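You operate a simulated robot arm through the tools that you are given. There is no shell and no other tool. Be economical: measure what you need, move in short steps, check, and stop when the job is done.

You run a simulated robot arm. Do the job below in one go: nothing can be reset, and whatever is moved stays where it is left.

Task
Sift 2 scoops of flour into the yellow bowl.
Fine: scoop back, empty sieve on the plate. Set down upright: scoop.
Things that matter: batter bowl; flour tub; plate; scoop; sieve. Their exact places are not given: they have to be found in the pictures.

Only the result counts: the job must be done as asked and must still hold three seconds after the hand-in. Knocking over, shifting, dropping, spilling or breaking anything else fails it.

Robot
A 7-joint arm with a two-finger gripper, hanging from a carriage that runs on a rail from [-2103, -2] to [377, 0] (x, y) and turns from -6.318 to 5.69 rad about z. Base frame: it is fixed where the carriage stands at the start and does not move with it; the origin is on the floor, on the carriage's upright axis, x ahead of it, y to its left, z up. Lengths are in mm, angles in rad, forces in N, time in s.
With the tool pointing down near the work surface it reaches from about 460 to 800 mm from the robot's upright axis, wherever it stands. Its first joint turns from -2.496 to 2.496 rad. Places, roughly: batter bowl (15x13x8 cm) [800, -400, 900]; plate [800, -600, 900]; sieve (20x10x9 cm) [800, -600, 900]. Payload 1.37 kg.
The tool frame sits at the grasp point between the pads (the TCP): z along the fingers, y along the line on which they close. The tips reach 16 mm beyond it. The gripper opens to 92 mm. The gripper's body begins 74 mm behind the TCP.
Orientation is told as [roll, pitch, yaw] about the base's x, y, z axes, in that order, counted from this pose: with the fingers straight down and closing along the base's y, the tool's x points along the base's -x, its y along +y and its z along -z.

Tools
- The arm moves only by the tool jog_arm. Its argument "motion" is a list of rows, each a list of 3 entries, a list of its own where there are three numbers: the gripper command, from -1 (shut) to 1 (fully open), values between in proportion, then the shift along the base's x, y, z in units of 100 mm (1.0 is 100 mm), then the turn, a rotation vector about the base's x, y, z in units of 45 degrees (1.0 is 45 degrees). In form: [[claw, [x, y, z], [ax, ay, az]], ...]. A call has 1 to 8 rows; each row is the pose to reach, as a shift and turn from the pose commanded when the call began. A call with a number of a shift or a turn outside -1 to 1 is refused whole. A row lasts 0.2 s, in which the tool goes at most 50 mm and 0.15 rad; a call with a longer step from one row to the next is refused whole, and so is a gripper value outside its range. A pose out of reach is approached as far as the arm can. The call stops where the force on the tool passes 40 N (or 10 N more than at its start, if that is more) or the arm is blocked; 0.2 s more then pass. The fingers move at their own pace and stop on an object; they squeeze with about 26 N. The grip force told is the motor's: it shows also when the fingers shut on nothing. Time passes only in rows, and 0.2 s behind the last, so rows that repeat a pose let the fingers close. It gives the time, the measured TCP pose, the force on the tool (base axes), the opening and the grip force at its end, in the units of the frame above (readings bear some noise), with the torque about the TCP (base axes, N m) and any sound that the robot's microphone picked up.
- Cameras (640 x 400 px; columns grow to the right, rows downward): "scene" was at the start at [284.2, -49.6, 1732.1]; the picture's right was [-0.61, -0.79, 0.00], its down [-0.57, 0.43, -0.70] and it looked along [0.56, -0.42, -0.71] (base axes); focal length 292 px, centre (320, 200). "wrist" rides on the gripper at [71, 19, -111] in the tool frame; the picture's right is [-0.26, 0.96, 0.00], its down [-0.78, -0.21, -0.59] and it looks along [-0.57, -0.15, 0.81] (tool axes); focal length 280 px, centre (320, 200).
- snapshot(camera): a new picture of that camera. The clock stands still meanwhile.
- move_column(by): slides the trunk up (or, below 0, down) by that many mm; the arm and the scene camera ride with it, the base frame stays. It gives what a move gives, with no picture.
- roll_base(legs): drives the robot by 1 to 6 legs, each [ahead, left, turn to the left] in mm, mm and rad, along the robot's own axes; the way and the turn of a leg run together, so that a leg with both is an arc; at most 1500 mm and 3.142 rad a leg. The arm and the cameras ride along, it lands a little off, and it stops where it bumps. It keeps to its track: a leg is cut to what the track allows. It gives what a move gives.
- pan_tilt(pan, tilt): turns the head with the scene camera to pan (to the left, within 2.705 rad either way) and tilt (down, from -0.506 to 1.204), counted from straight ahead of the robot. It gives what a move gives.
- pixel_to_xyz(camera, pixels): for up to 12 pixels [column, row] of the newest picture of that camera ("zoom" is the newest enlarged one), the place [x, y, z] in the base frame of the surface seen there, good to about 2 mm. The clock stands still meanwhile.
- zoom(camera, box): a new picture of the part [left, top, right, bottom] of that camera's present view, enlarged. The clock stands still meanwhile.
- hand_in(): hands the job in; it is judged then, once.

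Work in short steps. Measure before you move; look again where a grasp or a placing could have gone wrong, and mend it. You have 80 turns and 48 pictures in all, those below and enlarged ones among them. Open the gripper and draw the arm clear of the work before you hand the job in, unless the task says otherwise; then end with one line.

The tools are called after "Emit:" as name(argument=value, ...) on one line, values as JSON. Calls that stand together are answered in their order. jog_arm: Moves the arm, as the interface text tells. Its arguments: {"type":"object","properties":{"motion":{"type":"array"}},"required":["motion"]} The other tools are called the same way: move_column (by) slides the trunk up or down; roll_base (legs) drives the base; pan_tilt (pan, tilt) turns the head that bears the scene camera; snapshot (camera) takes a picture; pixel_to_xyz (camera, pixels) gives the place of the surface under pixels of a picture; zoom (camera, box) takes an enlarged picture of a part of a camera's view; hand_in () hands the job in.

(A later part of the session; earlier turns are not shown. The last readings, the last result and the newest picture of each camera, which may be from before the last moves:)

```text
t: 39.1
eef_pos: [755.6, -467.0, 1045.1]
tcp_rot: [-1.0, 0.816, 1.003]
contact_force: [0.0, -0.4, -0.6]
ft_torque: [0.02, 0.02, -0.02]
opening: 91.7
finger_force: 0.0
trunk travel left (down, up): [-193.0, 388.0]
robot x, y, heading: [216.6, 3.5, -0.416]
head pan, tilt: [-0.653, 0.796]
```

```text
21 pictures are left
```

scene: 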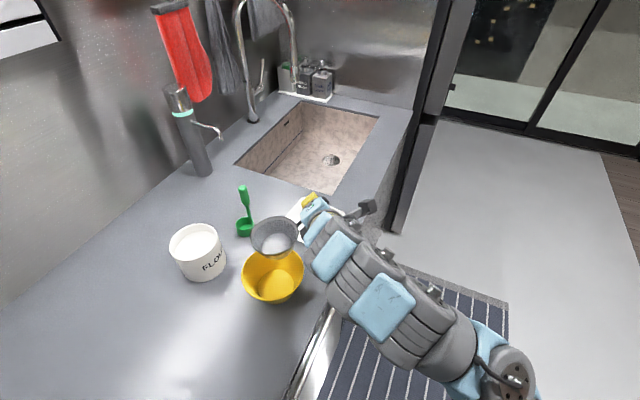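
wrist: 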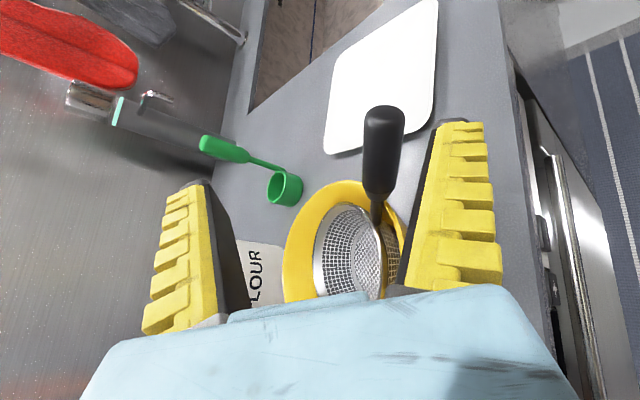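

Clear working: the sieve rests alone in the bowl. I back off further, raise the trunk, then measure how the sieve sits.

Emit:
roll_base(legs=[[-80, -36, 0.08]])

Emit:
move_column(by=120)

Emit:
snapshot(camera="wrist")

Emit:
pixel_to_xyz(camera="wrist", pixels=[[320, 200], [330, 220], [340, 240], [350, 260]])

```text
t: 40.2
eef_pos: [706.5, -420.1, 1046.5]
tcp_rot: [-1.0, 0.814, 1.086]
contact_force: [0.5, 0.1, 0.0]
ft_torque: [-0.02, -0.04, -0.03]
opening: 91.9
finger_force: 0.0
trunk travel left (down, up): [-193.0, 388.0]
robot x, y, heading: [129.5, -0.3, -0.328]
head pan, tilt: [-0.653, 0.796]
```

```text
t: 41.7
eef_pos: [706.8, -420.0, 1167.0]
tcp_rot: [-0.999, 0.815, 1.086]
contact_force: [0.0, -0.2, -0.3]
ft_torque: [-0.03, 0.0, 0.02]
opening: 91.9
finger_force: 0.2
trunk travel left (down, up): [-313.0, 268.0]
robot x, y, heading: [130.1, 2.1, -0.329]
head pan, tilt: [-0.653, 0.796]
```

```text
20 pictures are left
```

wrist: 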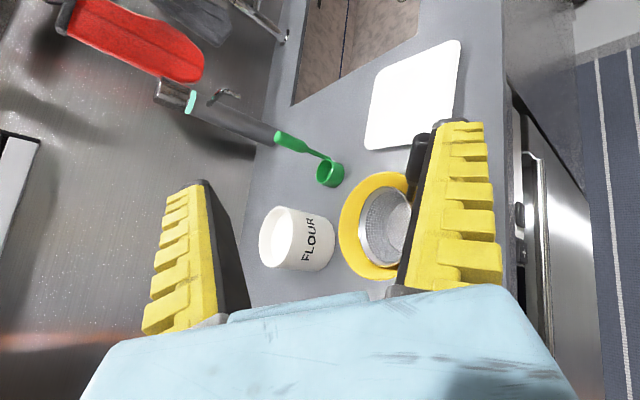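

```text
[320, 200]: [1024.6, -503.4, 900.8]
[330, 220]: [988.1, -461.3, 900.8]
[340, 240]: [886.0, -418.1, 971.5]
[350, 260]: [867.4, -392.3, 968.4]
```

The sieve sits stably. Now I turn the tool to its neutral-roll, 30°-below-horizontal pose for taking the scoop's upright handle (three rotation calls at safe height).

Emit:
jog_arm(motion=[[1, [0, 0, 0], [0.125, -0.083, -0.052]], [1, [0, 0, 0], [0.25, -0.165, -0.103]], [1, [0, 0, 0], [0.374, -0.248, -0.155]], [1, [0, 0, 0], [0.5, -0.33, -0.207]], [1, [0, 0, 0], [0.622, -0.412, -0.258]], [1, [0, 0, 0], [0.747, -0.495, -0.31]]])

Emit:
jog_arm(motion=[[1, [0, 0, 0], [0.125, -0.083, -0.052]], [1, [0, 0, 0], [0.25, -0.165, -0.103]], [1, [0, 0, 0], [0.374, -0.248, -0.155]], [1, [0, 0, 0], [0.5, -0.33, -0.207]], [1, [0, 0, 0], [0.622, -0.412, -0.258]], [1, [0, 0, 0], [0.747, -0.495, -0.31]]])

Emit:
jog_arm(motion=[[0, [0, 0, 0], [0.125, -0.083, -0.052]], [0, [0, 0, 0], [0.25, -0.165, -0.103]], [0, [0, 0, 0], [0.374, -0.248, -0.155]], [0, [0, 0, 0], [0.5, -0.33, -0.207]], [0, [0, 0, 0], [0.622, -0.412, -0.258]], [0, [0, 0, 0], [0.747, -0.495, -0.31]], [0, [0, 0, 0], [0.747, -0.495, -0.31]]])

```text
t: 43.1
eef_pos: [706.7, -419.9, 1165.9]
tcp_rot: [-0.982, 0.109, 0.838]
contact_force: [-0.4, -0.7, -0.3]
ft_torque: [-0.02, 0.0, 0.0]
opening: 91.9
finger_force: 0.1
trunk travel left (down, up): [-313.0, 268.0]
robot x, y, heading: [125.6, 0.5, -0.328]
head pan, tilt: [-0.653, 0.796]
```

```text
t: 44.5
eef_pos: [707.6, -419.9, 1166.7]
tcp_rot: [-0.771, -0.562, 0.536]
contact_force: [0.5, -0.2, -0.3]
ft_torque: [-0.02, -0.01, 0.02]
opening: 92.0
finger_force: 0.2
trunk travel left (down, up): [-313.0, 268.0]
robot x, y, heading: [127.0, -1.0, -0.331]
head pan, tilt: [-0.653, 0.796]
```

```text
t: 46.1
eef_pos: [706.9, -420.9, 1166.7]
tcp_rot: [0.003, -1.044, -0.308]
contact_force: [0.0, 0.4, 0.1]
ft_torque: [0.03, -0.01, -0.01]
opening: 49.3
finger_force: 1.6
trunk travel left (down, up): [-313.0, 268.0]
robot x, y, heading: [127.5, 0.3, -0.335]
head pan, tilt: [-0.653, 0.796]
```

Orientation is exact. I drive the base ahead to x≈370, then go to the standoff in front of the scoop handle.

Emit:
roll_base(legs=[[229, 80, 0]])

Emit:
jog_arm(motion=[[0, [-0.1, -0.25, 0], [0, 0, 0]], [0, [-0.2, -0.5, 0], [0, 0, 0]], [0, [-0.35, -0.75, -0.1], [0, 0, 0]], [0, [-0.5, -0.98, -0.2], [0, 0, 0]], [0, [-0.5, -0.98, -0.2], [0, 0, 0]]])

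Emit:
snapshot(camera="wrist")

```text
t: 47.9
eef_pos: [953.6, -417.6, 1166.1]
tcp_rot: [-0.002, -1.044, -0.298]
contact_force: [0.1, 0.0, -1.0]
ft_torque: [0.03, -0.03, -0.03]
opening: 49.2
finger_force: 2.2
trunk travel left (down, up): [-313.0, 268.0]
robot x, y, heading: [371.9, 3.1, -0.327]
head pan, tilt: [-0.653, 0.796]
```

```text
t: 49.1
eef_pos: [903.1, -515.3, 1144.5]
tcp_rot: [0.002, -1.044, -0.3]
contact_force: [-0.1, 0.4, 0.0]
ft_torque: [0.0, -0.03, -0.01]
opening: 49.2
finger_force: 2.1
trunk travel left (down, up): [-313.0, 268.0]
robot x, y, heading: [371.3, 1.8, -0.324]
head pan, tilt: [-0.653, 0.796]
```

```text
19 pictures are left
```

wrist: 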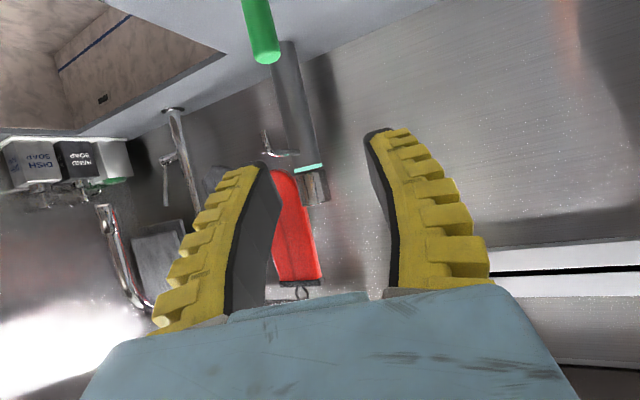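

The handle's top shows at (262,40). I measure it.

Emit:
pixel_to_xyz(camera="wrist", pixels=[[252, 10], [260, 35], [266, 55], [250, 35], [272, 35], [266, 62]])

```text
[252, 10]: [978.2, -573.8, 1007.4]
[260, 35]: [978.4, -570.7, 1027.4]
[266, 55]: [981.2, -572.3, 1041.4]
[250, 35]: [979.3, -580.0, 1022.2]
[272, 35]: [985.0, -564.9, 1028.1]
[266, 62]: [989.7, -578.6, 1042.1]
```

Handle axis ≈(985,-573). I go down to the standoff, then advance along the tool axis and close.

Emit:
jog_arm(motion=[[0, [0, -0.12, -0.3], [0, 0, 0]], [0, [0, -0.25, -0.6], [0, 0, 0]], [0, [0, -0.32, -0.78], [0, 0, 0]], [0, [0, -0.32, -0.78], [0, 0, 0]]])

Emit:
jog_arm(motion=[[0, [0.28, -0.08, -0.17], [0, 0, 0]], [0, [0.56, -0.17, -0.34], [0, 0, 0]], [0, [0.75, -0.23, -0.45], [0, 0, 0]], [0, [0.86, -0.27, -0.52], [0, 0, 0]], [0, [0.86, -0.27, -0.52], [0, 0, 0]]])

Emit:
snapshot(camera="wrist")

```text
t: 50.1
eef_pos: [905.7, -547.2, 1068.1]
tcp_rot: [0.0, -1.046, -0.299]
contact_force: [0.5, -0.6, 0.3]
ft_torque: [-0.07, 0.02, 0.02]
opening: 49.4
finger_force: 2.7
trunk travel left (down, up): [-313.0, 268.0]
robot x, y, heading: [376.9, 0.8, -0.326]
head pan, tilt: [-0.653, 0.796]
```

```text
t: 51.3
eef_pos: [990.5, -574.9, 1015.4]
tcp_rot: [0.0, -1.047, -0.299]
contact_force: [0.4, 0.1, -0.4]
ft_torque: [-0.04, 0.01, -0.01]
opening: 49.1
finger_force: 2.4
trunk travel left (down, up): [-313.0, 268.0]
robot x, y, heading: [370.5, 2.6, -0.326]
head pan, tilt: [-0.653, 0.796]
```

```text
18 pictures are left
```

wrist: 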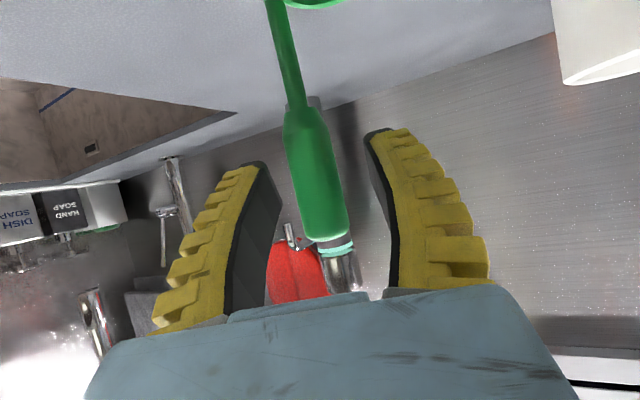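

The handle stands between the fingers. I close and lift a little.

Emit:
jog_arm(motion=[[-0.5, [0, 0, 0], [0, 0, 0]], [-1, [0, 0, 0], [0, 0, 0]], [-1, [0, 0, 0], [0, 0, 0]], [-1, [0, 0, 0.1], [0, 0, 0]], [-1, [0, 0, 0.3], [0, 0, 0]], [-1, [0, 0, 0.5], [0, 0, 0]], [-1, [0, 0, 0.5], [0, 0, 0]]])

Emit:
snapshot(camera="wrist")

Emit:
pixel_to_xyz(camera="wrist", pixels=[[310, 200], [320, 230], [292, 80], [280, 40], [310, 3], [340, 3], [272, 8]])

```text
t: 52.9
eef_pos: [989.6, -573.4, 1066.0]
tcp_rot: [0.001, -1.044, -0.299]
contact_force: [-0.3, -0.3, -0.4]
ft_torque: [0.0, -0.03, -0.03]
opening: 12.6
finger_force: 26.2
trunk travel left (down, up): [-313.0, 268.0]
robot x, y, heading: [373.0, -2.2, -0.323]
head pan, tilt: [-0.653, 0.796]
```

```text
17 pictures are left
```

wrist: 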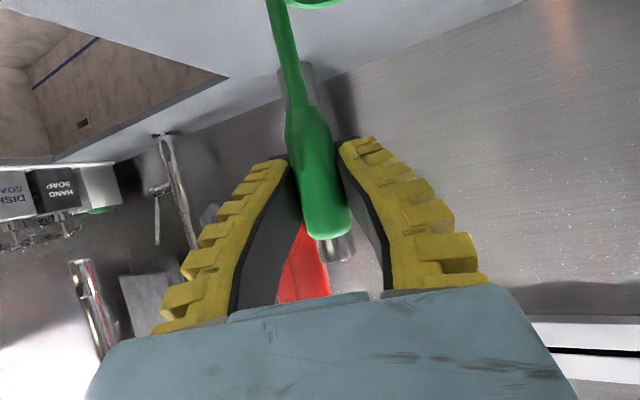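

```text
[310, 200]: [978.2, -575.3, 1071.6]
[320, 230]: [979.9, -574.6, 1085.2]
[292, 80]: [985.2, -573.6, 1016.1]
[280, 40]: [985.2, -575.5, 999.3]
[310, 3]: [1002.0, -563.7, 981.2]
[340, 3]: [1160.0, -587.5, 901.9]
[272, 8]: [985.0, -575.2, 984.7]
```

Scoop is held upright, cup centre ≈(-3,+27) from the TCP. I raise it over the tub rim and move above the tub (TCP to (1017,-440)).

Emit:
jog_arm(motion=[[-1, [0, 0, 0.3], [0, 0, 0]], [-1, [0, 0, 0.6], [0, 0, 0]], [-1, [0.05, 0.25, 0.65], [0, 0, 0]], [-1, [0.1, 0.5, 0.65], [0, 0, 0]], [-1, [0.2, 0.75, 0.65], [0, 0, 0]], [-1, [0.27, 0.98, 0.65], [0, 0, 0]], [-1, [0.27, 1.0, 0.65], [0, 0, 0]]])

Emit:
jog_arm(motion=[[-1, [0, 0.2, 0], [0, 0, 0]], [-1, [0, 0.33, 0], [0, 0, 0]], [-1, [0, 0.33, 0], [0, 0, 0]], [-1, [0, 0.33, -0.1], [0, 0, 0]], [-1, [0, 0.33, -0.1], [0, 0, 0]]])

Emit:
zoom(camera="scene", box=[120, 120, 360, 320])

```text
t: 54.5
eef_pos: [1015.7, -473.3, 1132.3]
tcp_rot: [0.001, -1.044, -0.3]
contact_force: [0.3, -0.1, -1.3]
ft_torque: [-0.02, 0.03, -0.01]
opening: 12.7
finger_force: 26.2
trunk travel left (down, up): [-313.0, 268.0]
robot x, y, heading: [367.8, -2.1, -0.329]
head pan, tilt: [-0.653, 0.796]
```

```text
t: 55.7
eef_pos: [1014.9, -442.1, 1120.8]
tcp_rot: [0.003, -1.044, -0.301]
contact_force: [-0.4, 0.7, -0.3]
ft_torque: [-0.01, 0.01, -0.02]
opening: 12.2
finger_force: 26.2
trunk travel left (down, up): [-313.0, 268.0]
robot x, y, heading: [371.6, -0.6, -0.33]
head pan, tilt: [-0.653, 0.796]
```

```text
2.00 times, centred on (240, 220) of scene
```

zoom: 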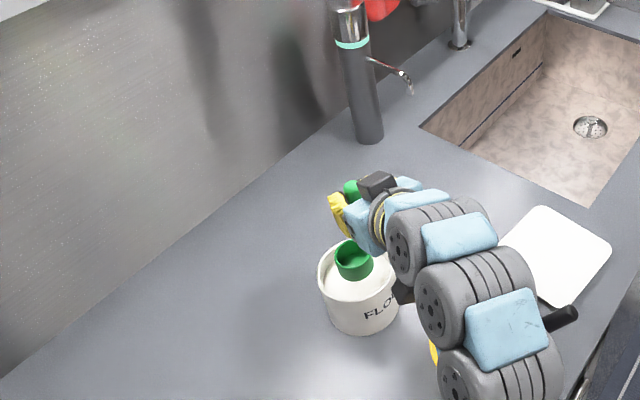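

The cup hangs over the tub at (353,260) in the zoom. I measure cup and tub rim.

Emit:
pixel_to_xyz(camera="zoom", pixels=[[337, 253], [371, 253], [354, 240], [354, 265], [354, 280], [318, 265], [340, 300], [385, 290], [335, 243], [345, 290], [325, 285]])

```text
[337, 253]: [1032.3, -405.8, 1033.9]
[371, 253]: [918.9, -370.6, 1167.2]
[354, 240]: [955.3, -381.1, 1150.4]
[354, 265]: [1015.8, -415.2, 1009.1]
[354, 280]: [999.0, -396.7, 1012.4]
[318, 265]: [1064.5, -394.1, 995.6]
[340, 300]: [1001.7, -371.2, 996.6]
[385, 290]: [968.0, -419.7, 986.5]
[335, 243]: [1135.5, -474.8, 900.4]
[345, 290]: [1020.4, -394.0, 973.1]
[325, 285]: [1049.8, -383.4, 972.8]
```

Cup centre ≈(1013,-415), tub centre ≈(1017,-417): good. I plunge the cup below the flour surface (973) and hold.

Emit:
jog_arm(motion=[[-1, [0.03, 0.01, -0.15], [0, 0, 0]], [-1, [0.03, 0.01, -0.3], [0, 0, 0]], [-1, [0.03, 0.01, -0.43], [0, 0, 0]], [-1, [0.03, 0.01, -0.55], [0, 0, 0]], [-1, [0.03, 0.01, -0.66], [0, 0, 0]], [-1, [0.03, 0.01, -0.76], [0, 0, 0]], [-1, [0.03, 0.01, -0.84], [0, 0, 0]], [-1, [0.03, 0.01, -0.84], [0, 0, 0]]])

Emit:
zoom(camera="scene", box=[220, 200, 340, 300])

```text
t: 57.5
eef_pos: [1018.1, -440.0, 1038.7]
tcp_rot: [0.0, -1.045, -0.298]
contact_force: [-0.2, 0.5, -0.1]
ft_torque: [0.03, 0.0, 0.01]
opening: 12.4
finger_force: 26.4
trunk travel left (down, up): [-313.0, 268.0]
robot x, y, heading: [374.0, 1.1, -0.321]
head pan, tilt: [-0.653, 0.796]
```

```text
4.00 times, centred on (280, 250) of scene
```

zoom: 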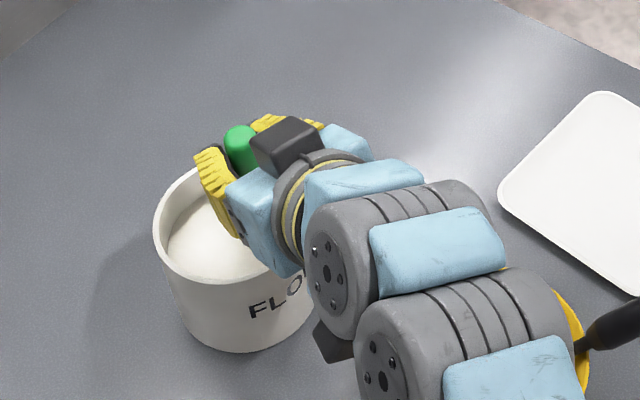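

The cup is under the flour. I lift straight up and check that it is full.

Emit:
jog_arm(motion=[[-1, [0, 0, 0.1], [0, 0, 0]], [-1, [0, 0, 0.25], [0, 0, 0]], [-1, [0, 0, 0.4], [0, 0, 0]], [-1, [0, 0, 0.55], [0, 0, 0]], [-1, [0, 0, 0.7], [0, 0, 0]], [-1, [0, 0, 0.85], [0, 0, 0]], [-1, [0, 0, 0.95], [0, 0, 0]], [-1, [0, 0, 0.95], [0, 0, 0]]])

Emit:
zoom(camera="scene", box=[220, 200, 340, 300])

```text
t: 59.3
eef_pos: [1021.0, -441.9, 1133.1]
tcp_rot: [0.003, -1.044, -0.3]
contact_force: [-0.5, -0.2, -0.3]
ft_torque: [0.03, -0.02, -0.01]
opening: 12.8
finger_force: 26.1
trunk travel left (down, up): [-313.0, 268.0]
robot x, y, heading: [373.3, 4.1, -0.326]
head pan, tilt: [-0.653, 0.796]
```

```text
4.00 times, centred on (280, 250) of scene
```

zoom: 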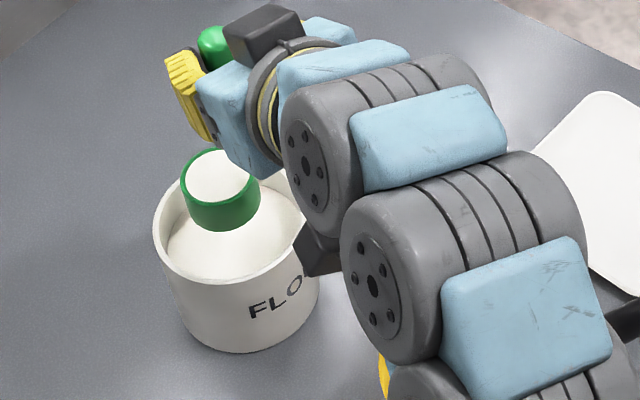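

The cup is brim-full of flour. I raise 40 and back the base 240 mm so the pour pose will be in a comfortable reach, then look at the sieve.

Emit:
move_column(by=40)

Emit:
roll_base(legs=[[-227, -77, 0]])

Emit:
pan_tilt(pan=-0.35, tilt=0.75)

Emit:
snapshot(camera="scene")

```text
t: 60.1
eef_pos: [1020.8, -441.4, 1172.9]
tcp_rot: [0.001, -1.044, -0.302]
contact_force: [-0.8, 0.7, -1.3]
ft_torque: [0.02, 0.0, 0.0]
opening: 13.1
finger_force: 25.6
trunk travel left (down, up): [-353.0, 228.0]
robot x, y, heading: [373.9, 1.9, -0.326]
head pan, tilt: [-0.653, 0.796]
```

```text
t: 61.9
eef_pos: [781.6, -438.5, 1172.8]
tcp_rot: [0.002, -1.043, -0.296]
contact_force: [0.1, 0.4, -1.4]
ft_torque: [-0.02, -0.02, 0.01]
opening: 13.0
finger_force: 25.9
trunk travel left (down, up): [-353.0, 228.0]
robot x, y, heading: [133.3, 1.8, -0.324]
head pan, tilt: [-0.653, 0.796]
```

```text
t: 62.7
eef_pos: [781.5, -438.7, 1173.1]
tcp_rot: [0.002, -1.044, -0.295]
contact_force: [-0.2, -0.1, 0.7]
ft_torque: [0.02, -0.01, 0.02]
opening: 13.4
finger_force: 26.3
trunk travel left (down, up): [-353.0, 228.0]
robot x, y, heading: [129.6, 2.4, -0.324]
head pan, tilt: [-0.351, 0.75]
```

```text
13 pictures are left
```

scene: 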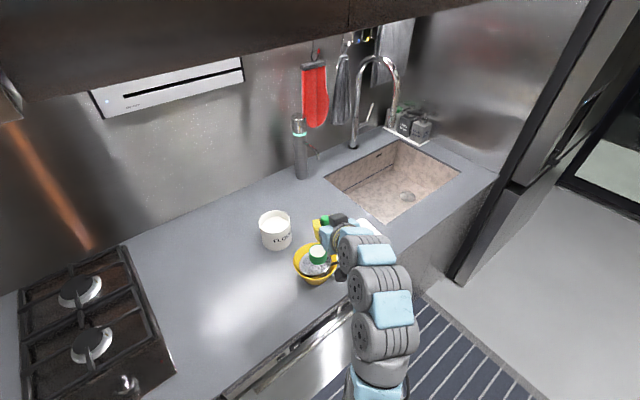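

Cup still full. I measure the visible sieve pan around (315,268) in this picture.

Emit:
pixel_to_xyz(camera="scene", pixels=[[301, 262], [304, 272], [310, 278], [318, 280], [326, 278], [333, 272], [302, 256], [308, 266], [320, 273], [338, 262], [295, 265], [315, 284]])

```text
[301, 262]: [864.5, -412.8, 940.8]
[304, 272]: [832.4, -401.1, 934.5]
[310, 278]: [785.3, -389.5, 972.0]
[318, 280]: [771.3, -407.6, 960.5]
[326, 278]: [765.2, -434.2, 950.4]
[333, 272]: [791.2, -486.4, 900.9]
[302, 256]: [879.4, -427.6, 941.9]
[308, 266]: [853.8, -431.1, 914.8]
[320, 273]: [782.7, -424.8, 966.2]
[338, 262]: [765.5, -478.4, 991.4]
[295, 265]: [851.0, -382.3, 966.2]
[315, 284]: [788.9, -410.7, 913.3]
```

Sieve rim centre ≈(833,-448), low side 938, handle side ~975. I tilt the scoop in stages while shifting so that its pouring lip stays over the sieve.

Emit:
jog_arm(motion=[[-1, [0.11, -0.02, -0.08], [-0.144, 0.045, 0]], [-1, [0.22, -0.04, -0.16], [-0.289, 0.089, 0]], [-1, [0.33, -0.06, -0.24], [-0.433, 0.134, 0]], [-1, [0.44, -0.08, -0.32], [-0.578, 0.178, 0]], [-1, [0.53, -0.09, -0.4], [-0.722, 0.223, 0]], [-1, [0.53, -0.09, -0.4], [-0.722, 0.223, 0]]])

Emit:
jog_arm(motion=[[-1, [0.03, 0.1, -0.05], [-0.142, 0.044, 0]], [-1, [0.06, 0.2, -0.12], [-0.283, 0.087, 0]], [-1, [0.09, 0.3, -0.2], [-0.425, 0.131, 0]], [-1, [0.12, 0.4, -0.29], [-0.566, 0.175, 0]], [-1, [0.15, 0.5, -0.38], [-0.708, 0.219, 0]], [-1, [0.18, 0.59, -0.47], [-0.849, 0.262, 0]], [-1, [0.18, 0.59, -0.47], [-0.849, 0.262, 0]]])

Emit:
jog_arm(motion=[[-1, [0.02, 0.06, -0.12], [-0.132, 0.041, 0]], [-1, [0.04, 0.12, -0.24], [-0.263, 0.081, 0]], [-1, [0.06, 0.18, -0.35], [-0.395, 0.122, 0]], [-1, [0.07, 0.22, -0.45], [-0.526, 0.163, 0]], [-1, [0.08, 0.26, -0.54], [-0.658, 0.203, 0]], [-1, [0.08, 0.26, -0.54], [-0.658, 0.203, 0]], [-1, [0.08, 0.26, -0.54], [-0.658, 0.203, 0]]])

Emit:
zoom(camera="scene", box=[220, 190, 400, 310])

```text
t: 64.1
eef_pos: [834.6, -447.1, 1132.2]
tcp_rot: [-0.927, -0.795, 0.469]
contact_force: [-0.2, 0.3, -0.7]
ft_torque: [0.03, 0.0, -0.01]
opening: 13.8
finger_force: 25.4
trunk travel left (down, up): [-353.0, 228.0]
robot x, y, heading: [133.4, 0.4, -0.322]
head pan, tilt: [-0.351, 0.75]
```

```text
t: 65.7
eef_pos: [852.1, -388.5, 1084.9]
tcp_rot: [-1.424, -0.237, 0.728]
contact_force: [-0.4, 0.0, -1.1]
ft_torque: [0.01, -0.01, -0.02]
opening: 13.5
finger_force: 26.2
trunk travel left (down, up): [-353.0, 228.0]
robot x, y, heading: [131.3, -0.9, -0.323]
head pan, tilt: [-0.351, 0.75]
```

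```text
t: 67.3
eef_pos: [860.0, -362.4, 1033.0]
tcp_rot: [-1.7, 0.227, 0.73]
contact_force: [-0.9, 0.3, -0.1]
ft_torque: [0.07, -0.02, 0.03]
opening: 14.0
finger_force: 26.1
trunk travel left (down, up): [-353.0, 228.0]
robot x, y, heading: [128.9, -2.1, -0.322]
head pan, tilt: [-0.351, 0.75]
```

```text
3.33 times, centred on (310, 250) of scene
```

zoom: 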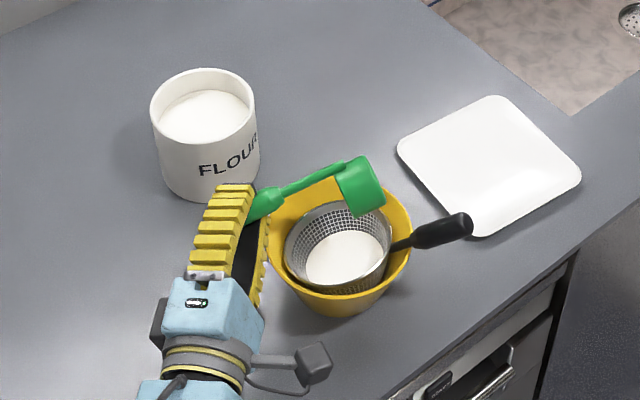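

The first scoop landed in the sieve with no spill visible. I reverse the tilt while rising, then return over the tub.

Emit:
jog_arm(motion=[[-1, [0, 0, 0.2], [0.124, -0.038, 0]], [-1, [0, 0, 0.4], [0.248, -0.077, 0]], [-1, [0, 0, 0.6], [0.372, -0.115, 0]], [-1, [0, 0, 0.8], [0.495, -0.153, 0]], [-1, [0, 0, 0.8], [0.619, -0.192, 0]], [-1, [0, 0, 0.8], [0.743, -0.23, 0]]])

Emit:
jog_arm(motion=[[-1, [-0.06, -0.06, 0.15], [0.124, -0.038, 0]], [-1, [-0.13, -0.13, 0.3], [0.248, -0.077, 0]], [-1, [-0.2, -0.2, 0.45], [0.372, -0.115, 0]], [-1, [-0.27, -0.27, 0.6], [0.495, -0.153, 0]], [-1, [-0.33, -0.33, 0.6], [0.619, -0.192, 0]], [-1, [-0.4, -0.4, 0.6], [0.743, -0.23, 0]]])

Emit:
jog_arm(motion=[[-1, [-0.06, -0.06, 0], [0.124, -0.038, 0]], [-1, [-0.13, -0.13, 0], [0.248, -0.077, 0]], [-1, [-0.2, -0.2, 0], [0.372, -0.115, 0]], [-1, [-0.27, -0.27, 0], [0.495, -0.153, 0]], [-1, [-0.33, -0.33, 0], [0.619, -0.192, 0]], [-1, [-0.4, -0.37, 0], [0.743, -0.23, 0]], [-1, [-0.4, -0.37, 0], [0.743, -0.23, 0]]])

Emit:
roll_base(legs=[[228, 77, 0]])

Emit:
snapshot(camera="wrist")

```text
t: 68.7
eef_pos: [861.0, -360.4, 1113.7]
tcp_rot: [-1.383, -0.3, 0.719]
contact_force: [0.2, 1.0, -1.4]
ft_torque: [0.04, 0.0, -0.04]
opening: 14.1
finger_force: 26.1
trunk travel left (down, up): [-353.0, 228.0]
robot x, y, heading: [131.0, 0.4, -0.323]
head pan, tilt: [-0.351, 0.75]
```

```text
t: 70.1
eef_pos: [821.0, -403.6, 1170.6]
tcp_rot: [-0.942, -0.788, 0.478]
contact_force: [1.0, 0.6, -0.3]
ft_torque: [0.0, 0.02, -0.02]
opening: 14.0
finger_force: 25.8
trunk travel left (down, up): [-353.0, 228.0]
robot x, y, heading: [128.3, 0.3, -0.322]
head pan, tilt: [-0.351, 0.75]
```

```text
t: 71.7
eef_pos: [780.3, -440.3, 1174.0]
tcp_rot: [0.004, -1.044, -0.299]
contact_force: [0.1, 0.5, 0.4]
ft_torque: [-0.02, -0.03, 0.01]
opening: 14.0
finger_force: 25.7
trunk travel left (down, up): [-353.0, 228.0]
robot x, y, heading: [129.2, 1.7, -0.329]
head pan, tilt: [-0.351, 0.75]
```

```text
t: 73.4
eef_pos: [1016.7, -437.2, 1172.8]
tcp_rot: [0.001, -1.044, -0.294]
contact_force: [-0.1, 1.0, -0.8]
ft_torque: [-0.02, -0.01, -0.01]
opening: 14.3
finger_force: 25.7
trunk travel left (down, up): [-353.0, 228.0]
robot x, y, heading: [368.1, 3.3, -0.32]
head pan, tilt: [-0.351, 0.75]
```

```text
11 pictures are left
```

wrist: 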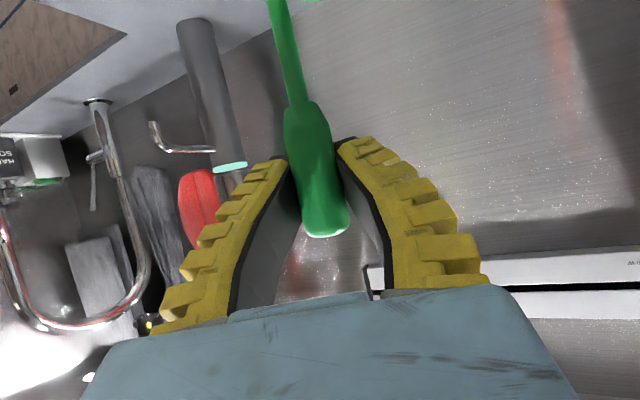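

The handle looks nearly the same in the grip; I check by measuring before dipping again.

Emit:
pixel_to_xyz(camera="wrist", pixels=[[310, 200], [325, 228], [292, 80], [280, 40], [272, 5], [310, 1]])

```text
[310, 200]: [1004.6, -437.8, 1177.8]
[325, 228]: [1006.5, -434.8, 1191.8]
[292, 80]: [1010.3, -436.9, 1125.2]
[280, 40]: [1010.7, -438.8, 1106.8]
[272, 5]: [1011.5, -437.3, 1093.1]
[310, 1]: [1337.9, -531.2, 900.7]
```

Unchanged grip. I lower and plunge slightly deeper for the second scoop, then lift.

Emit:
move_column(by=-45)

Emit:
jog_arm(motion=[[-1, [0.01, -0.03, -0.2], [0, 0, 0]], [-1, [0.01, -0.03, -0.38], [0, 0, 0]], [-1, [0.01, -0.03, -0.52], [0, 0, 0]], [-1, [0.01, -0.03, -0.64], [0, 0, 0]], [-1, [0.01, -0.03, -0.76], [0, 0, 0]], [-1, [0.01, -0.03, -0.87], [0, 0, 0]], [-1, [0.01, -0.03, -0.96], [0, 0, 0]], [-1, [0.01, -0.03, -0.96], [0, 0, 0]]])

Emit:
jog_arm(motion=[[-1, [0, 0, 0.1], [0, 0, 0]], [-1, [0, 0, 0.25], [0, 0, 0]], [-1, [0, 0, 0.4], [0, 0, 0]], [-1, [0, 0, 0.55], [0, 0, 0]], [-1, [0, 0, 0.7], [0, 0, 0]], [-1, [0, 0, 0.85], [0, 0, 0]], [-1, [0, 0, 1.0], [0, 0, 0]], [-1, [0, 0, 1.0], [0, 0, 0]]])

Emit:
move_column(by=41)

Emit:
roll_base(legs=[[-226, -77, 0]])

Emit:
zoom(camera="scene", box=[220, 190, 400, 310])

```text
t: 74.3
eef_pos: [1017.2, -438.3, 1127.4]
tcp_rot: [0.002, -1.045, -0.295]
contact_force: [0.1, 0.7, -0.9]
ft_torque: [-0.03, 0.0, 0.01]
opening: 14.5
finger_force: 26.2
trunk travel left (down, up): [-308.0, 273.0]
robot x, y, heading: [371.6, 0.6, -0.322]
head pan, tilt: [-0.351, 0.75]
```

```text
t: 76.1
eef_pos: [1019.7, -441.0, 1031.8]
tcp_rot: [0.001, -1.046, -0.294]
contact_force: [-0.4, 0.7, 0.6]
ft_torque: [-0.02, -0.02, -0.01]
opening: 14.3
finger_force: 25.6
trunk travel left (down, up): [-308.0, 273.0]
robot x, y, heading: [364.6, 0.9, -0.321]
head pan, tilt: [-0.351, 0.75]
```

```text
t: 77.9
eef_pos: [1017.6, -441.8, 1131.2]
tcp_rot: [0.002, -1.046, -0.296]
contact_force: [0.3, -0.8, -0.7]
ft_torque: [-0.01, -0.01, 0.02]
opening: 14.5
finger_force: 26.0
trunk travel left (down, up): [-308.0, 273.0]
robot x, y, heading: [368.2, -2.1, -0.323]
head pan, tilt: [-0.351, 0.75]
```

```text
t: 78.7
eef_pos: [1019.5, -440.2, 1172.1]
tcp_rot: [0.002, -1.046, -0.295]
contact_force: [-0.3, -0.1, -1.2]
ft_torque: [-0.01, 0.01, 0.02]
opening: 14.3
finger_force: 26.1
trunk travel left (down, up): [-349.0, 232.0]
robot x, y, heading: [368.0, -2.0, -0.319]
head pan, tilt: [-0.351, 0.75]
```

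```text
t: 80.5
eef_pos: [779.2, -440.1, 1172.9]
tcp_rot: [0.001, -1.046, -0.29]
contact_force: [-0.5, -0.8, -0.4]
ft_torque: [0.02, -0.02, 0.02]
opening: 14.3
finger_force: 26.1
trunk travel left (down, up): [-349.0, 232.0]
robot x, y, heading: [127.4, -0.9, -0.317]
head pan, tilt: [-0.351, 0.75]
```

```text
3.33 times, centred on (310, 250) of scene
```

zoom: 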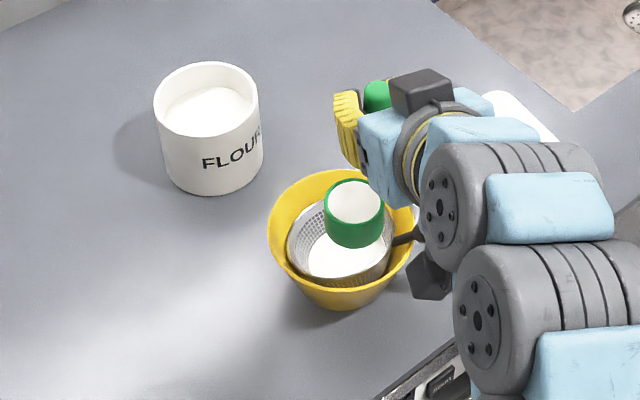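

The second cup is full. I repeat the same pour (with a 2 mm offset correction).

Emit:
jog_arm(motion=[[-1, [0.11, -0.02, -0.08], [-0.144, 0.045, 0]], [-1, [0.22, -0.04, -0.16], [-0.289, 0.089, 0]], [-1, [0.33, -0.06, -0.24], [-0.433, 0.134, 0]], [-1, [0.44, -0.08, -0.32], [-0.578, 0.178, 0]], [-1, [0.55, -0.08, -0.4], [-0.722, 0.223, 0]], [-1, [0.55, -0.08, -0.4], [-0.722, 0.223, 0]]])

Emit:
jog_arm(motion=[[-1, [0.03, 0.1, -0.05], [-0.142, 0.044, 0]], [-1, [0.06, 0.2, -0.12], [-0.283, 0.087, 0]], [-1, [0.09, 0.3, -0.2], [-0.425, 0.131, 0]], [-1, [0.12, 0.4, -0.29], [-0.566, 0.175, 0]], [-1, [0.15, 0.5, -0.38], [-0.708, 0.219, 0]], [-1, [0.18, 0.59, -0.47], [-0.849, 0.262, 0]], [-1, [0.18, 0.59, -0.47], [-0.849, 0.262, 0]]])

Emit:
jog_arm(motion=[[-1, [0.02, 0.06, -0.12], [-0.132, 0.041, 0]], [-1, [0.04, 0.12, -0.24], [-0.263, 0.081, 0]], [-1, [0.06, 0.18, -0.35], [-0.395, 0.122, 0]], [-1, [0.07, 0.22, -0.45], [-0.526, 0.163, 0]], [-1, [0.08, 0.26, -0.54], [-0.658, 0.203, 0]], [-1, [0.08, 0.26, -0.54], [-0.658, 0.203, 0]], [-1, [0.08, 0.26, -0.54], [-0.658, 0.203, 0]]])

Emit:
zoom(camera="scene", box=[220, 190, 400, 310])

Emit:
pixel_to_xyz(camera="zoom", pixels=[[395, 248], [420, 238], [435, 232], [450, 226], [465, 220], [340, 260], [330, 205], [290, 250], [310, 285], [385, 265], [300, 225], [440, 220]])

```text
t: 81.9
eef_pos: [835.7, -446.4, 1132.0]
tcp_rot: [-0.925, -0.795, 0.472]
contact_force: [-0.3, 0.6, -0.8]
ft_torque: [0.06, 0.02, -0.01]
opening: 14.3
finger_force: 25.7
trunk travel left (down, up): [-349.0, 232.0]
robot x, y, heading: [124.6, -0.3, -0.315]
head pan, tilt: [-0.351, 0.75]
```

```text
t: 83.5
eef_pos: [853.3, -386.8, 1086.8]
tcp_rot: [-1.419, -0.237, 0.728]
contact_force: [0.2, 0.0, -1.0]
ft_torque: [0.04, -0.02, 0.01]
opening: 14.5
finger_force: 26.1
trunk travel left (down, up): [-349.0, 232.0]
robot x, y, heading: [124.9, -2.1, -0.313]
head pan, tilt: [-0.351, 0.75]
```

```text
t: 85.1
eef_pos: [861.6, -360.6, 1031.7]
tcp_rot: [-1.694, 0.231, 0.73]
contact_force: [-0.5, -0.2, -0.5]
ft_torque: [0.06, -0.07, -0.03]
opening: 14.1
finger_force: 26.2
trunk travel left (down, up): [-349.0, 232.0]
robot x, y, heading: [131.5, -1.6, -0.313]
head pan, tilt: [-0.351, 0.75]
```

```text
3.33 times, centred on (310, 250) of scene
```

zoom: 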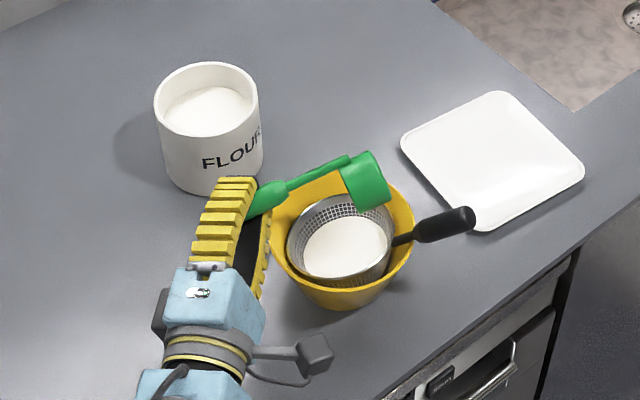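

```text
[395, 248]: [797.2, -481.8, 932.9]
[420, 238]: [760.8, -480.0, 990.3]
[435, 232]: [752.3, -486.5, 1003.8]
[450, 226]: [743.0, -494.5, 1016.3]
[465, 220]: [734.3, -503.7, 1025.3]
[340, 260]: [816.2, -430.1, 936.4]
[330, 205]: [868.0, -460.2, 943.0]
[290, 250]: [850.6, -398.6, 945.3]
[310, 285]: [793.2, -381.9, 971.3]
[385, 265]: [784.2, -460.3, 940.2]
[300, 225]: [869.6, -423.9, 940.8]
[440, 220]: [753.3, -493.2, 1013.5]
```

Both scoops are in the sieve. I reverse the tilt and drive back toward the scoop's place.

Emit:
jog_arm(motion=[[-1, [0, 0, 0.2], [0.124, -0.038, 0]], [-1, [0, 0, 0.4], [0.248, -0.077, 0]], [-1, [0, 0, 0.6], [0.372, -0.115, 0]], [-1, [0, 0, 0.8], [0.495, -0.153, 0]], [-1, [0, 0, 0.8], [0.619, -0.192, 0]], [-1, [0, 0, 0.8], [0.743, -0.23, 0]]])

Emit:
jog_arm(motion=[[-1, [-0.06, -0.06, 0.15], [0.124, -0.038, 0]], [-1, [-0.13, -0.13, 0.3], [0.248, -0.077, 0]], [-1, [-0.2, -0.2, 0.45], [0.372, -0.115, 0]], [-1, [-0.27, -0.27, 0.6], [0.495, -0.153, 0]], [-1, [-0.33, -0.33, 0.6], [0.619, -0.192, 0]], [-1, [-0.4, -0.4, 0.6], [0.743, -0.23, 0]]])

Emit:
jog_arm(motion=[[-1, [-0.06, -0.06, 0], [0.124, -0.038, 0]], [-1, [-0.13, -0.13, 0], [0.248, -0.077, 0]], [-1, [-0.2, -0.2, 0], [0.372, -0.115, 0]], [-1, [-0.27, -0.27, 0], [0.495, -0.153, 0]], [-1, [-0.33, -0.33, 0], [0.619, -0.192, 0]], [-1, [-0.4, -0.4, 0], [0.743, -0.23, 0]], [-1, [-0.4, -0.4, 0], [0.743, -0.23, 0]]])

Emit:
roll_base(legs=[[229, 75, 0]])

Emit:
jog_arm(motion=[[-1, [-0.05, -0.25, 0], [0, 0, 0]], [-1, [-0.1, -0.5, 0], [0, 0, 0]], [-1, [-0.18, -0.75, -0.1], [0, 0, 0]], [-1, [-0.24, -1.0, -0.2], [0, 0, 0]], [-1, [-0.24, -1.0, -0.2], [0, 0, 0]]])

```text
t: 86.5
eef_pos: [860.4, -362.0, 1112.5]
tcp_rot: [-1.382, -0.295, 0.719]
contact_force: [0.0, -0.7, -1.2]
ft_torque: [0.04, -0.02, -0.01]
opening: 14.3
finger_force: 25.7
trunk travel left (down, up): [-349.0, 232.0]
robot x, y, heading: [125.8, -2.0, -0.316]
head pan, tilt: [-0.351, 0.75]
```

```text
t: 87.9
eef_pos: [821.2, -401.5, 1171.5]
tcp_rot: [-0.939, -0.785, 0.481]
contact_force: [0.6, -0.2, -0.6]
ft_torque: [0.0, -0.04, -0.01]
opening: 14.2
finger_force: 26.4
trunk travel left (down, up): [-349.0, 232.0]
robot x, y, heading: [127.1, -1.3, -0.318]
head pan, tilt: [-0.351, 0.75]
```

```text
t: 89.5
eef_pos: [781.7, -440.0, 1172.9]
tcp_rot: [0.006, -1.047, -0.295]
contact_force: [0.4, 0.2, -0.9]
ft_torque: [0.0, -0.01, -0.03]
opening: 14.3
finger_force: 26.3
trunk travel left (down, up): [-349.0, 232.0]
robot x, y, heading: [127.6, 1.8, -0.318]
head pan, tilt: [-0.351, 0.75]
```

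```text
t: 91.3
eef_pos: [1020.2, -443.4, 1173.2]
tcp_rot: [0.002, -1.044, -0.298]
contact_force: [0.0, 0.4, -0.2]
ft_torque: [-0.03, -0.06, -0.01]
opening: 13.9
finger_force: 26.1
trunk travel left (down, up): [-349.0, 232.0]
robot x, y, heading: [364.6, -0.8, -0.323]
head pan, tilt: [-0.351, 0.75]
```

```text
t: 92.5
eef_pos: [996.2, -544.1, 1150.9]
tcp_rot: [0.004, -1.046, -0.298]
contact_force: [-0.3, -0.6, -1.3]
ft_torque: [0.0, 0.02, 0.02]
opening: 13.8
finger_force: 26.0
trunk travel left (down, up): [-349.0, 232.0]
robot x, y, heading: [367.9, 0.9, -0.326]
head pan, tilt: [-0.351, 0.75]
```

I come down above the scoop's original spot.

Emit:
jog_arm(motion=[[-1, [-0.05, -0.3, -0.2], [0, 0, 0]], [-1, [-0.05, -0.3, -0.5], [0, 0, 0]], [-1, [-0.05, -0.3, -0.8], [0, 0, 0]], [-1, [-0.05, -0.3, -1.0], [0, 0, 0]], [-1, [-0.05, -0.3, -1.0], [0, 0, 0]]])

Emit:
jog_arm(motion=[[-1, [0, 0, -0.1], [0, 0, 0]], [-1, [0, 0, -0.18], [0, 0, 0]], [-1, [0, 0, -0.25], [0, 0, 0]], [-1, [0, 0, -0.3], [0, 0, 0]], [-1, [0, 0, -0.33], [0, 0, 0]], [-1, [0, 0, -0.33], [0, 0, 0]]])

Emit:
snapshot(camera="wrist")

Emit:
pixel_to_xyz(camera="wrist", pixels=[[310, 200], [325, 228], [292, 80], [272, 8], [305, 2], [330, 2], [320, 232]])

```text
t: 93.7
eef_pos: [989.6, -574.0, 1050.9]
tcp_rot: [0.004, -1.044, -0.299]
contact_force: [0.0, 0.2, -0.9]
ft_torque: [-0.01, -0.03, -0.03]
opening: 13.8
finger_force: 25.8
trunk travel left (down, up): [-349.0, 232.0]
robot x, y, heading: [366.0, 0.5, -0.323]
head pan, tilt: [-0.351, 0.75]
```

```text
t: 95.1
eef_pos: [990.8, -573.9, 1019.1]
tcp_rot: [0.001, -1.048, -0.296]
contact_force: [-0.6, 0.3, 2.5]
ft_torque: [0.02, 0.08, 0.04]
opening: 13.5
finger_force: 25.8
trunk travel left (down, up): [-349.0, 232.0]
robot x, y, heading: [365.2, 3.0, -0.32]
head pan, tilt: [-0.351, 0.75]
```

```text
8 pictures are left
```

wrist: 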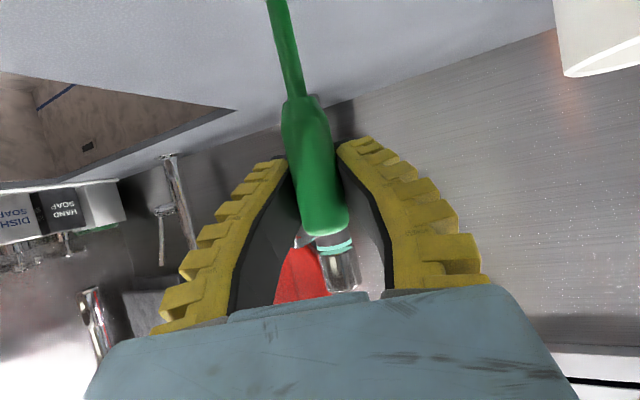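

```text
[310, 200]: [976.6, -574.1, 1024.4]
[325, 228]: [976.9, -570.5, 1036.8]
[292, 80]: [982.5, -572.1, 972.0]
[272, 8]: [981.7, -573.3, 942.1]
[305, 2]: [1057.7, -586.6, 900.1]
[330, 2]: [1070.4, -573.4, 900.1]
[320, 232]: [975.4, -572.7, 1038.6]
```

Contact felt and the scoop is upright to within ~3°. I release and back off along the tool axis.

Emit:
jog_arm(motion=[[-1, [0, 0, -0.01], [0, 0, 0]], [-0.6, [0, 0, -0.01], [0, 0, 0]], [-0.3, [0, 0, -0.01], [0, 0, 0]], [0, [0, 0, -0.01], [0, 0, 0]], [0.2, [0, 0, -0.01], [0, 0, 0]], [0.2, [0, 0, -0.01], [0, 0, 0]]])

Emit:
jog_arm(motion=[[0.2, [-0.15, 0.045, 0.09], [0, 0, 0]], [0.2, [-0.35, 0.11, 0.21], [0, 0, 0]], [0.2, [-0.65, 0.2, 0.4], [0, 0, 0]], [0.2, [-0.9, 0.28, 0.55], [0, 0, 0]], [0.2, [-0.95, 0.29, 0.9], [0, 0, 0]]])

Emit:
roll_base(legs=[[-130, -43, 0]])

Emit:
move_column(by=60)

Emit:
zoom(camera="scene", box=[160, 160, 400, 340])

```text
t: 96.5
eef_pos: [991.4, -572.8, 1017.6]
tcp_rot: [0.004, -1.046, -0.299]
contact_force: [-0.9, 0.6, 0.2]
ft_torque: [0.01, 0.01, -0.01]
opening: 57.9
finger_force: 2.4
trunk travel left (down, up): [-349.0, 232.0]
robot x, y, heading: [369.7, -1.8, -0.319]
head pan, tilt: [-0.351, 0.75]
```

```text
t: 97.7
eef_pos: [896.1, -544.5, 1107.3]
tcp_rot: [0.006, -1.044, -0.299]
contact_force: [0.8, 0.4, -0.2]
ft_torque: [-0.01, -0.02, -0.03]
opening: 58.0
finger_force: 2.5
trunk travel left (down, up): [-349.0, 232.0]
robot x, y, heading: [367.8, 0.4, -0.318]
head pan, tilt: [-0.351, 0.75]
```

```text
t: 99.0
eef_pos: [757.4, -547.2, 1106.3]
tcp_rot: [0.004, -1.044, -0.301]
contact_force: [0.0, -0.1, -0.2]
ft_torque: [0.0, 0.03, -0.04]
opening: 58.0
finger_force: 2.4
trunk travel left (down, up): [-349.0, 232.0]
robot x, y, heading: [233.5, -1.9, -0.322]
head pan, tilt: [-0.351, 0.75]
```

```text
t: 100.0
eef_pos: [757.4, -547.7, 1166.7]
tcp_rot: [0.005, -1.045, -0.302]
contact_force: [-0.3, -0.1, 0.2]
ft_torque: [0.0, 0.0, 0.01]
opening: 58.0
finger_force: 2.3
trunk travel left (down, up): [-409.0, 172.0]
robot x, y, heading: [236.9, -3.2, -0.325]
head pan, tilt: [-0.351, 0.75]
```

```text
2.22 times, centred on (280, 250) of scene
```

zoom: 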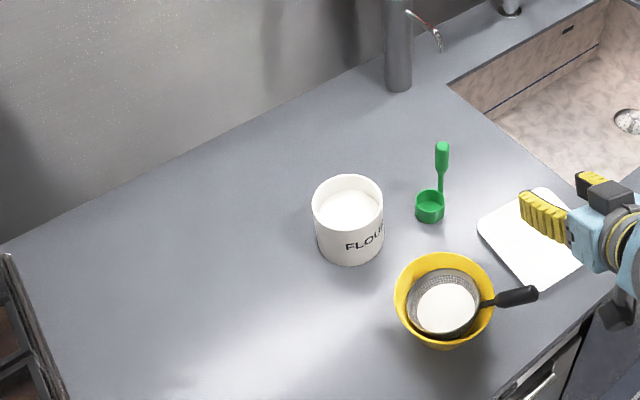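

The scoop stands upright in its place again. The sieve handle now slopes ~45° along (-0.53,-0.47,0.70); I back the base to x≈130 and turn the tool perpendicular to it, to a standoff.

Emit:
roll_base(legs=[[-101, -34, 0]])

Emit:
jog_arm(motion=[[0.2, [0.06, 0.1, -0.07], [0.041, -0.058, -0.136]], [0.2, [0.13, 0.2, -0.14], [0.082, -0.117, -0.271]], [0.2, [0.2, 0.32, -0.2], [0.123, -0.175, -0.407]], [0.2, [0.27, 0.43, -0.27], [0.164, -0.233, -0.543]], [0.2, [0.33, 0.53, -0.33], [0.205, -0.292, -0.678]], [0.2, [0.4, 0.64, -0.4], [0.2465, -0.35, -0.814]]])

Emit:
jog_arm(motion=[[0.2, [0.07, 0.11, -0.1], [0.041, -0.058, -0.136]], [0.2, [0.14, 0.22, -0.25], [0.082, -0.117, -0.271]], [0.2, [0.21, 0.33, -0.4], [0.123, -0.175, -0.407]], [0.2, [0.28, 0.44, -0.6], [0.164, -0.233, -0.543]], [0.2, [0.36, 0.54, -0.8], [0.205, -0.292, -0.678]], [0.2, [0.43, 0.64, -0.94], [0.2465, -0.35, -0.814]], [0.2, [0.43, 0.64, -0.94], [0.2465, -0.35, -0.814]]])

Emit:
snapshot(camera="wrist")

```text
t: 101.2
eef_pos: [651.6, -546.3, 1167.0]
tcp_rot: [0.003, -1.045, -0.301]
contact_force: [0.7, 0.0, -0.1]
ft_torque: [-0.04, 0.03, -0.02]
opening: 57.9
finger_force: 2.0
trunk travel left (down, up): [-409.0, 172.0]
robot x, y, heading: [122.6, -4.1, -0.322]
head pan, tilt: [-0.351, 0.75]
```

```text
t: 102.6
eef_pos: [691.1, -483.0, 1126.0]
tcp_rot: [0.681, -1.061, -1.54]
contact_force: [0.4, -0.3, 0.4]
ft_torque: [0.01, 0.0, 0.05]
opening: 57.8
finger_force: 2.0
trunk travel left (down, up): [-409.0, 172.0]
robot x, y, heading: [126.9, -0.3, -0.325]
head pan, tilt: [-0.351, 0.75]
```

```text
t: 104.2
eef_pos: [735.0, -418.4, 1032.8]
tcp_rot: [0.966, -0.775, -2.415]
contact_force: [-0.1, 0.4, -0.5]
ft_torque: [0.03, 0.03, -0.01]
opening: 57.9
finger_force: 2.0
trunk travel left (down, up): [-409.0, 172.0]
robot x, y, heading: [122.2, 1.0, -0.325]
head pan, tilt: [-0.351, 0.75]
```

```text
6 pictures are left
```

wrist: 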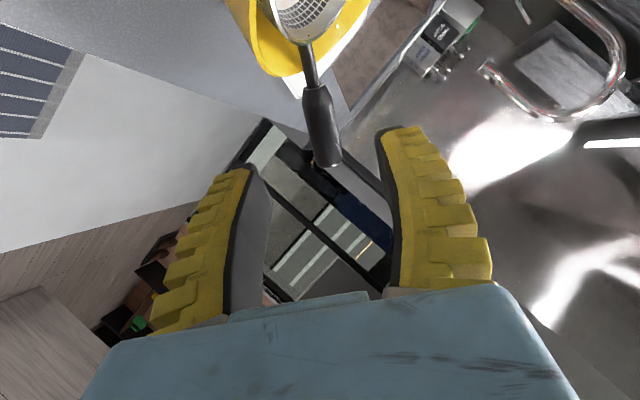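

Reached as planned; the handle shows at (322,130), between the fingers. I measure its surface from here.

Emit:
pixel_to_xyz(camera="wrist", pixels=[[308, 60], [312, 80], [316, 95], [320, 115], [324, 135], [327, 155], [308, 118], [334, 116], [285, 65], [345, 50]])

```text
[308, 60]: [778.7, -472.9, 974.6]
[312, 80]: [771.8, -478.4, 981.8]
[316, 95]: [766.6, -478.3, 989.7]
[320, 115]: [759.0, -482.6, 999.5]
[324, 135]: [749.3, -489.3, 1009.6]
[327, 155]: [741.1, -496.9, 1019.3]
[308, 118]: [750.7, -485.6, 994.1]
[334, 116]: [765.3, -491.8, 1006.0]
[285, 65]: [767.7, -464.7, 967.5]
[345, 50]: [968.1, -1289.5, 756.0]
```

I advance along the tool axis to (759.5,-495,997) and close on the handle.

Emit:
jog_arm(motion=[[0.2, [0.08, -0.26, -0.12], [0, 0, 0]], [0.2, [0.16, -0.51, -0.24], [0, 0, 0]], [0.2, [0.245, -0.766, -0.358], [0, 0, 0]], [0.2, [0.245, -0.766, -0.358], [0, 0, 0]], [-0.5, [0.245, -0.766, -0.358], [0, 0, 0]], [-1, [0.245, -0.766, -0.358], [0, 0, 0]], [-1, [0.245, -0.766, -0.358], [0, 0, 0]]])

```text
t: 105.8
eef_pos: [761.7, -494.8, 998.4]
tcp_rot: [0.966, -0.776, -2.415]
contact_force: [1.6, -1.3, 1.8]
ft_torque: [0.06, -0.27, -0.12]
opening: 15.6
finger_force: 26.2
trunk travel left (down, up): [-409.0, 172.0]
robot x, y, heading: [125.0, 2.6, -0.323]
head pan, tilt: [-0.351, 0.75]
```

Gripped at 15.6 mm. I lift gently 45 mm and level the pan by 12°, staying above the bowl.

Emit:
jog_arm(motion=[[-1, [0, 0, 0.03], [0, 0, 0]], [-1, [0, 0, 0.08], [0, 0, 0]], [-1, [0, 0, 0.15], [0, 0, 0]], [-1, [-0.02, 0, 0.25], [0.04, -0.054, 0]], [-1, [-0.04, 0, 0.35], [0.08, -0.108, 0]], [-1, [-0.07, 0, 0.45], [0.12, -0.162, 0]], [-1, [-0.1, 0, 0.45], [0.158, -0.216, 0]], [-1, [-0.1, 0, 0.45], [0.158, -0.216, 0]]])

Emit:
zoom(camera="scene", box=[230, 190, 410, 310])

```text
t: 107.6
eef_pos: [749.1, -493.6, 1043.2]
tcp_rot: [0.989, -0.567, -2.427]
contact_force: [0.0, -0.4, 0.5]
ft_torque: [0.02, -0.04, -0.01]
opening: 6.1
finger_force: 26.5
trunk travel left (down, up): [-409.0, 172.0]
robot x, y, heading: [123.5, 0.9, -0.321]
head pan, tilt: [-0.351, 0.75]
```

```text
3.33 times, centred on (320, 250) of scene
```

zoom: 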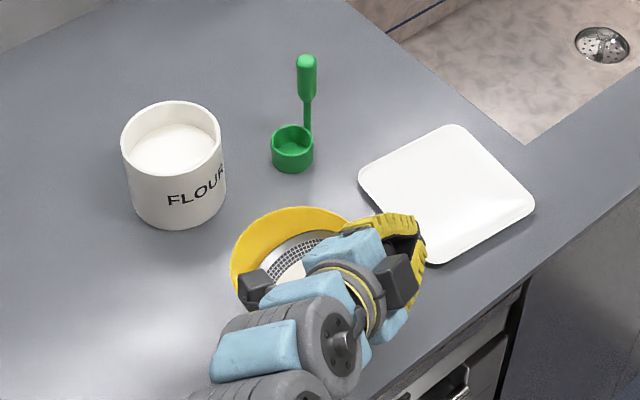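

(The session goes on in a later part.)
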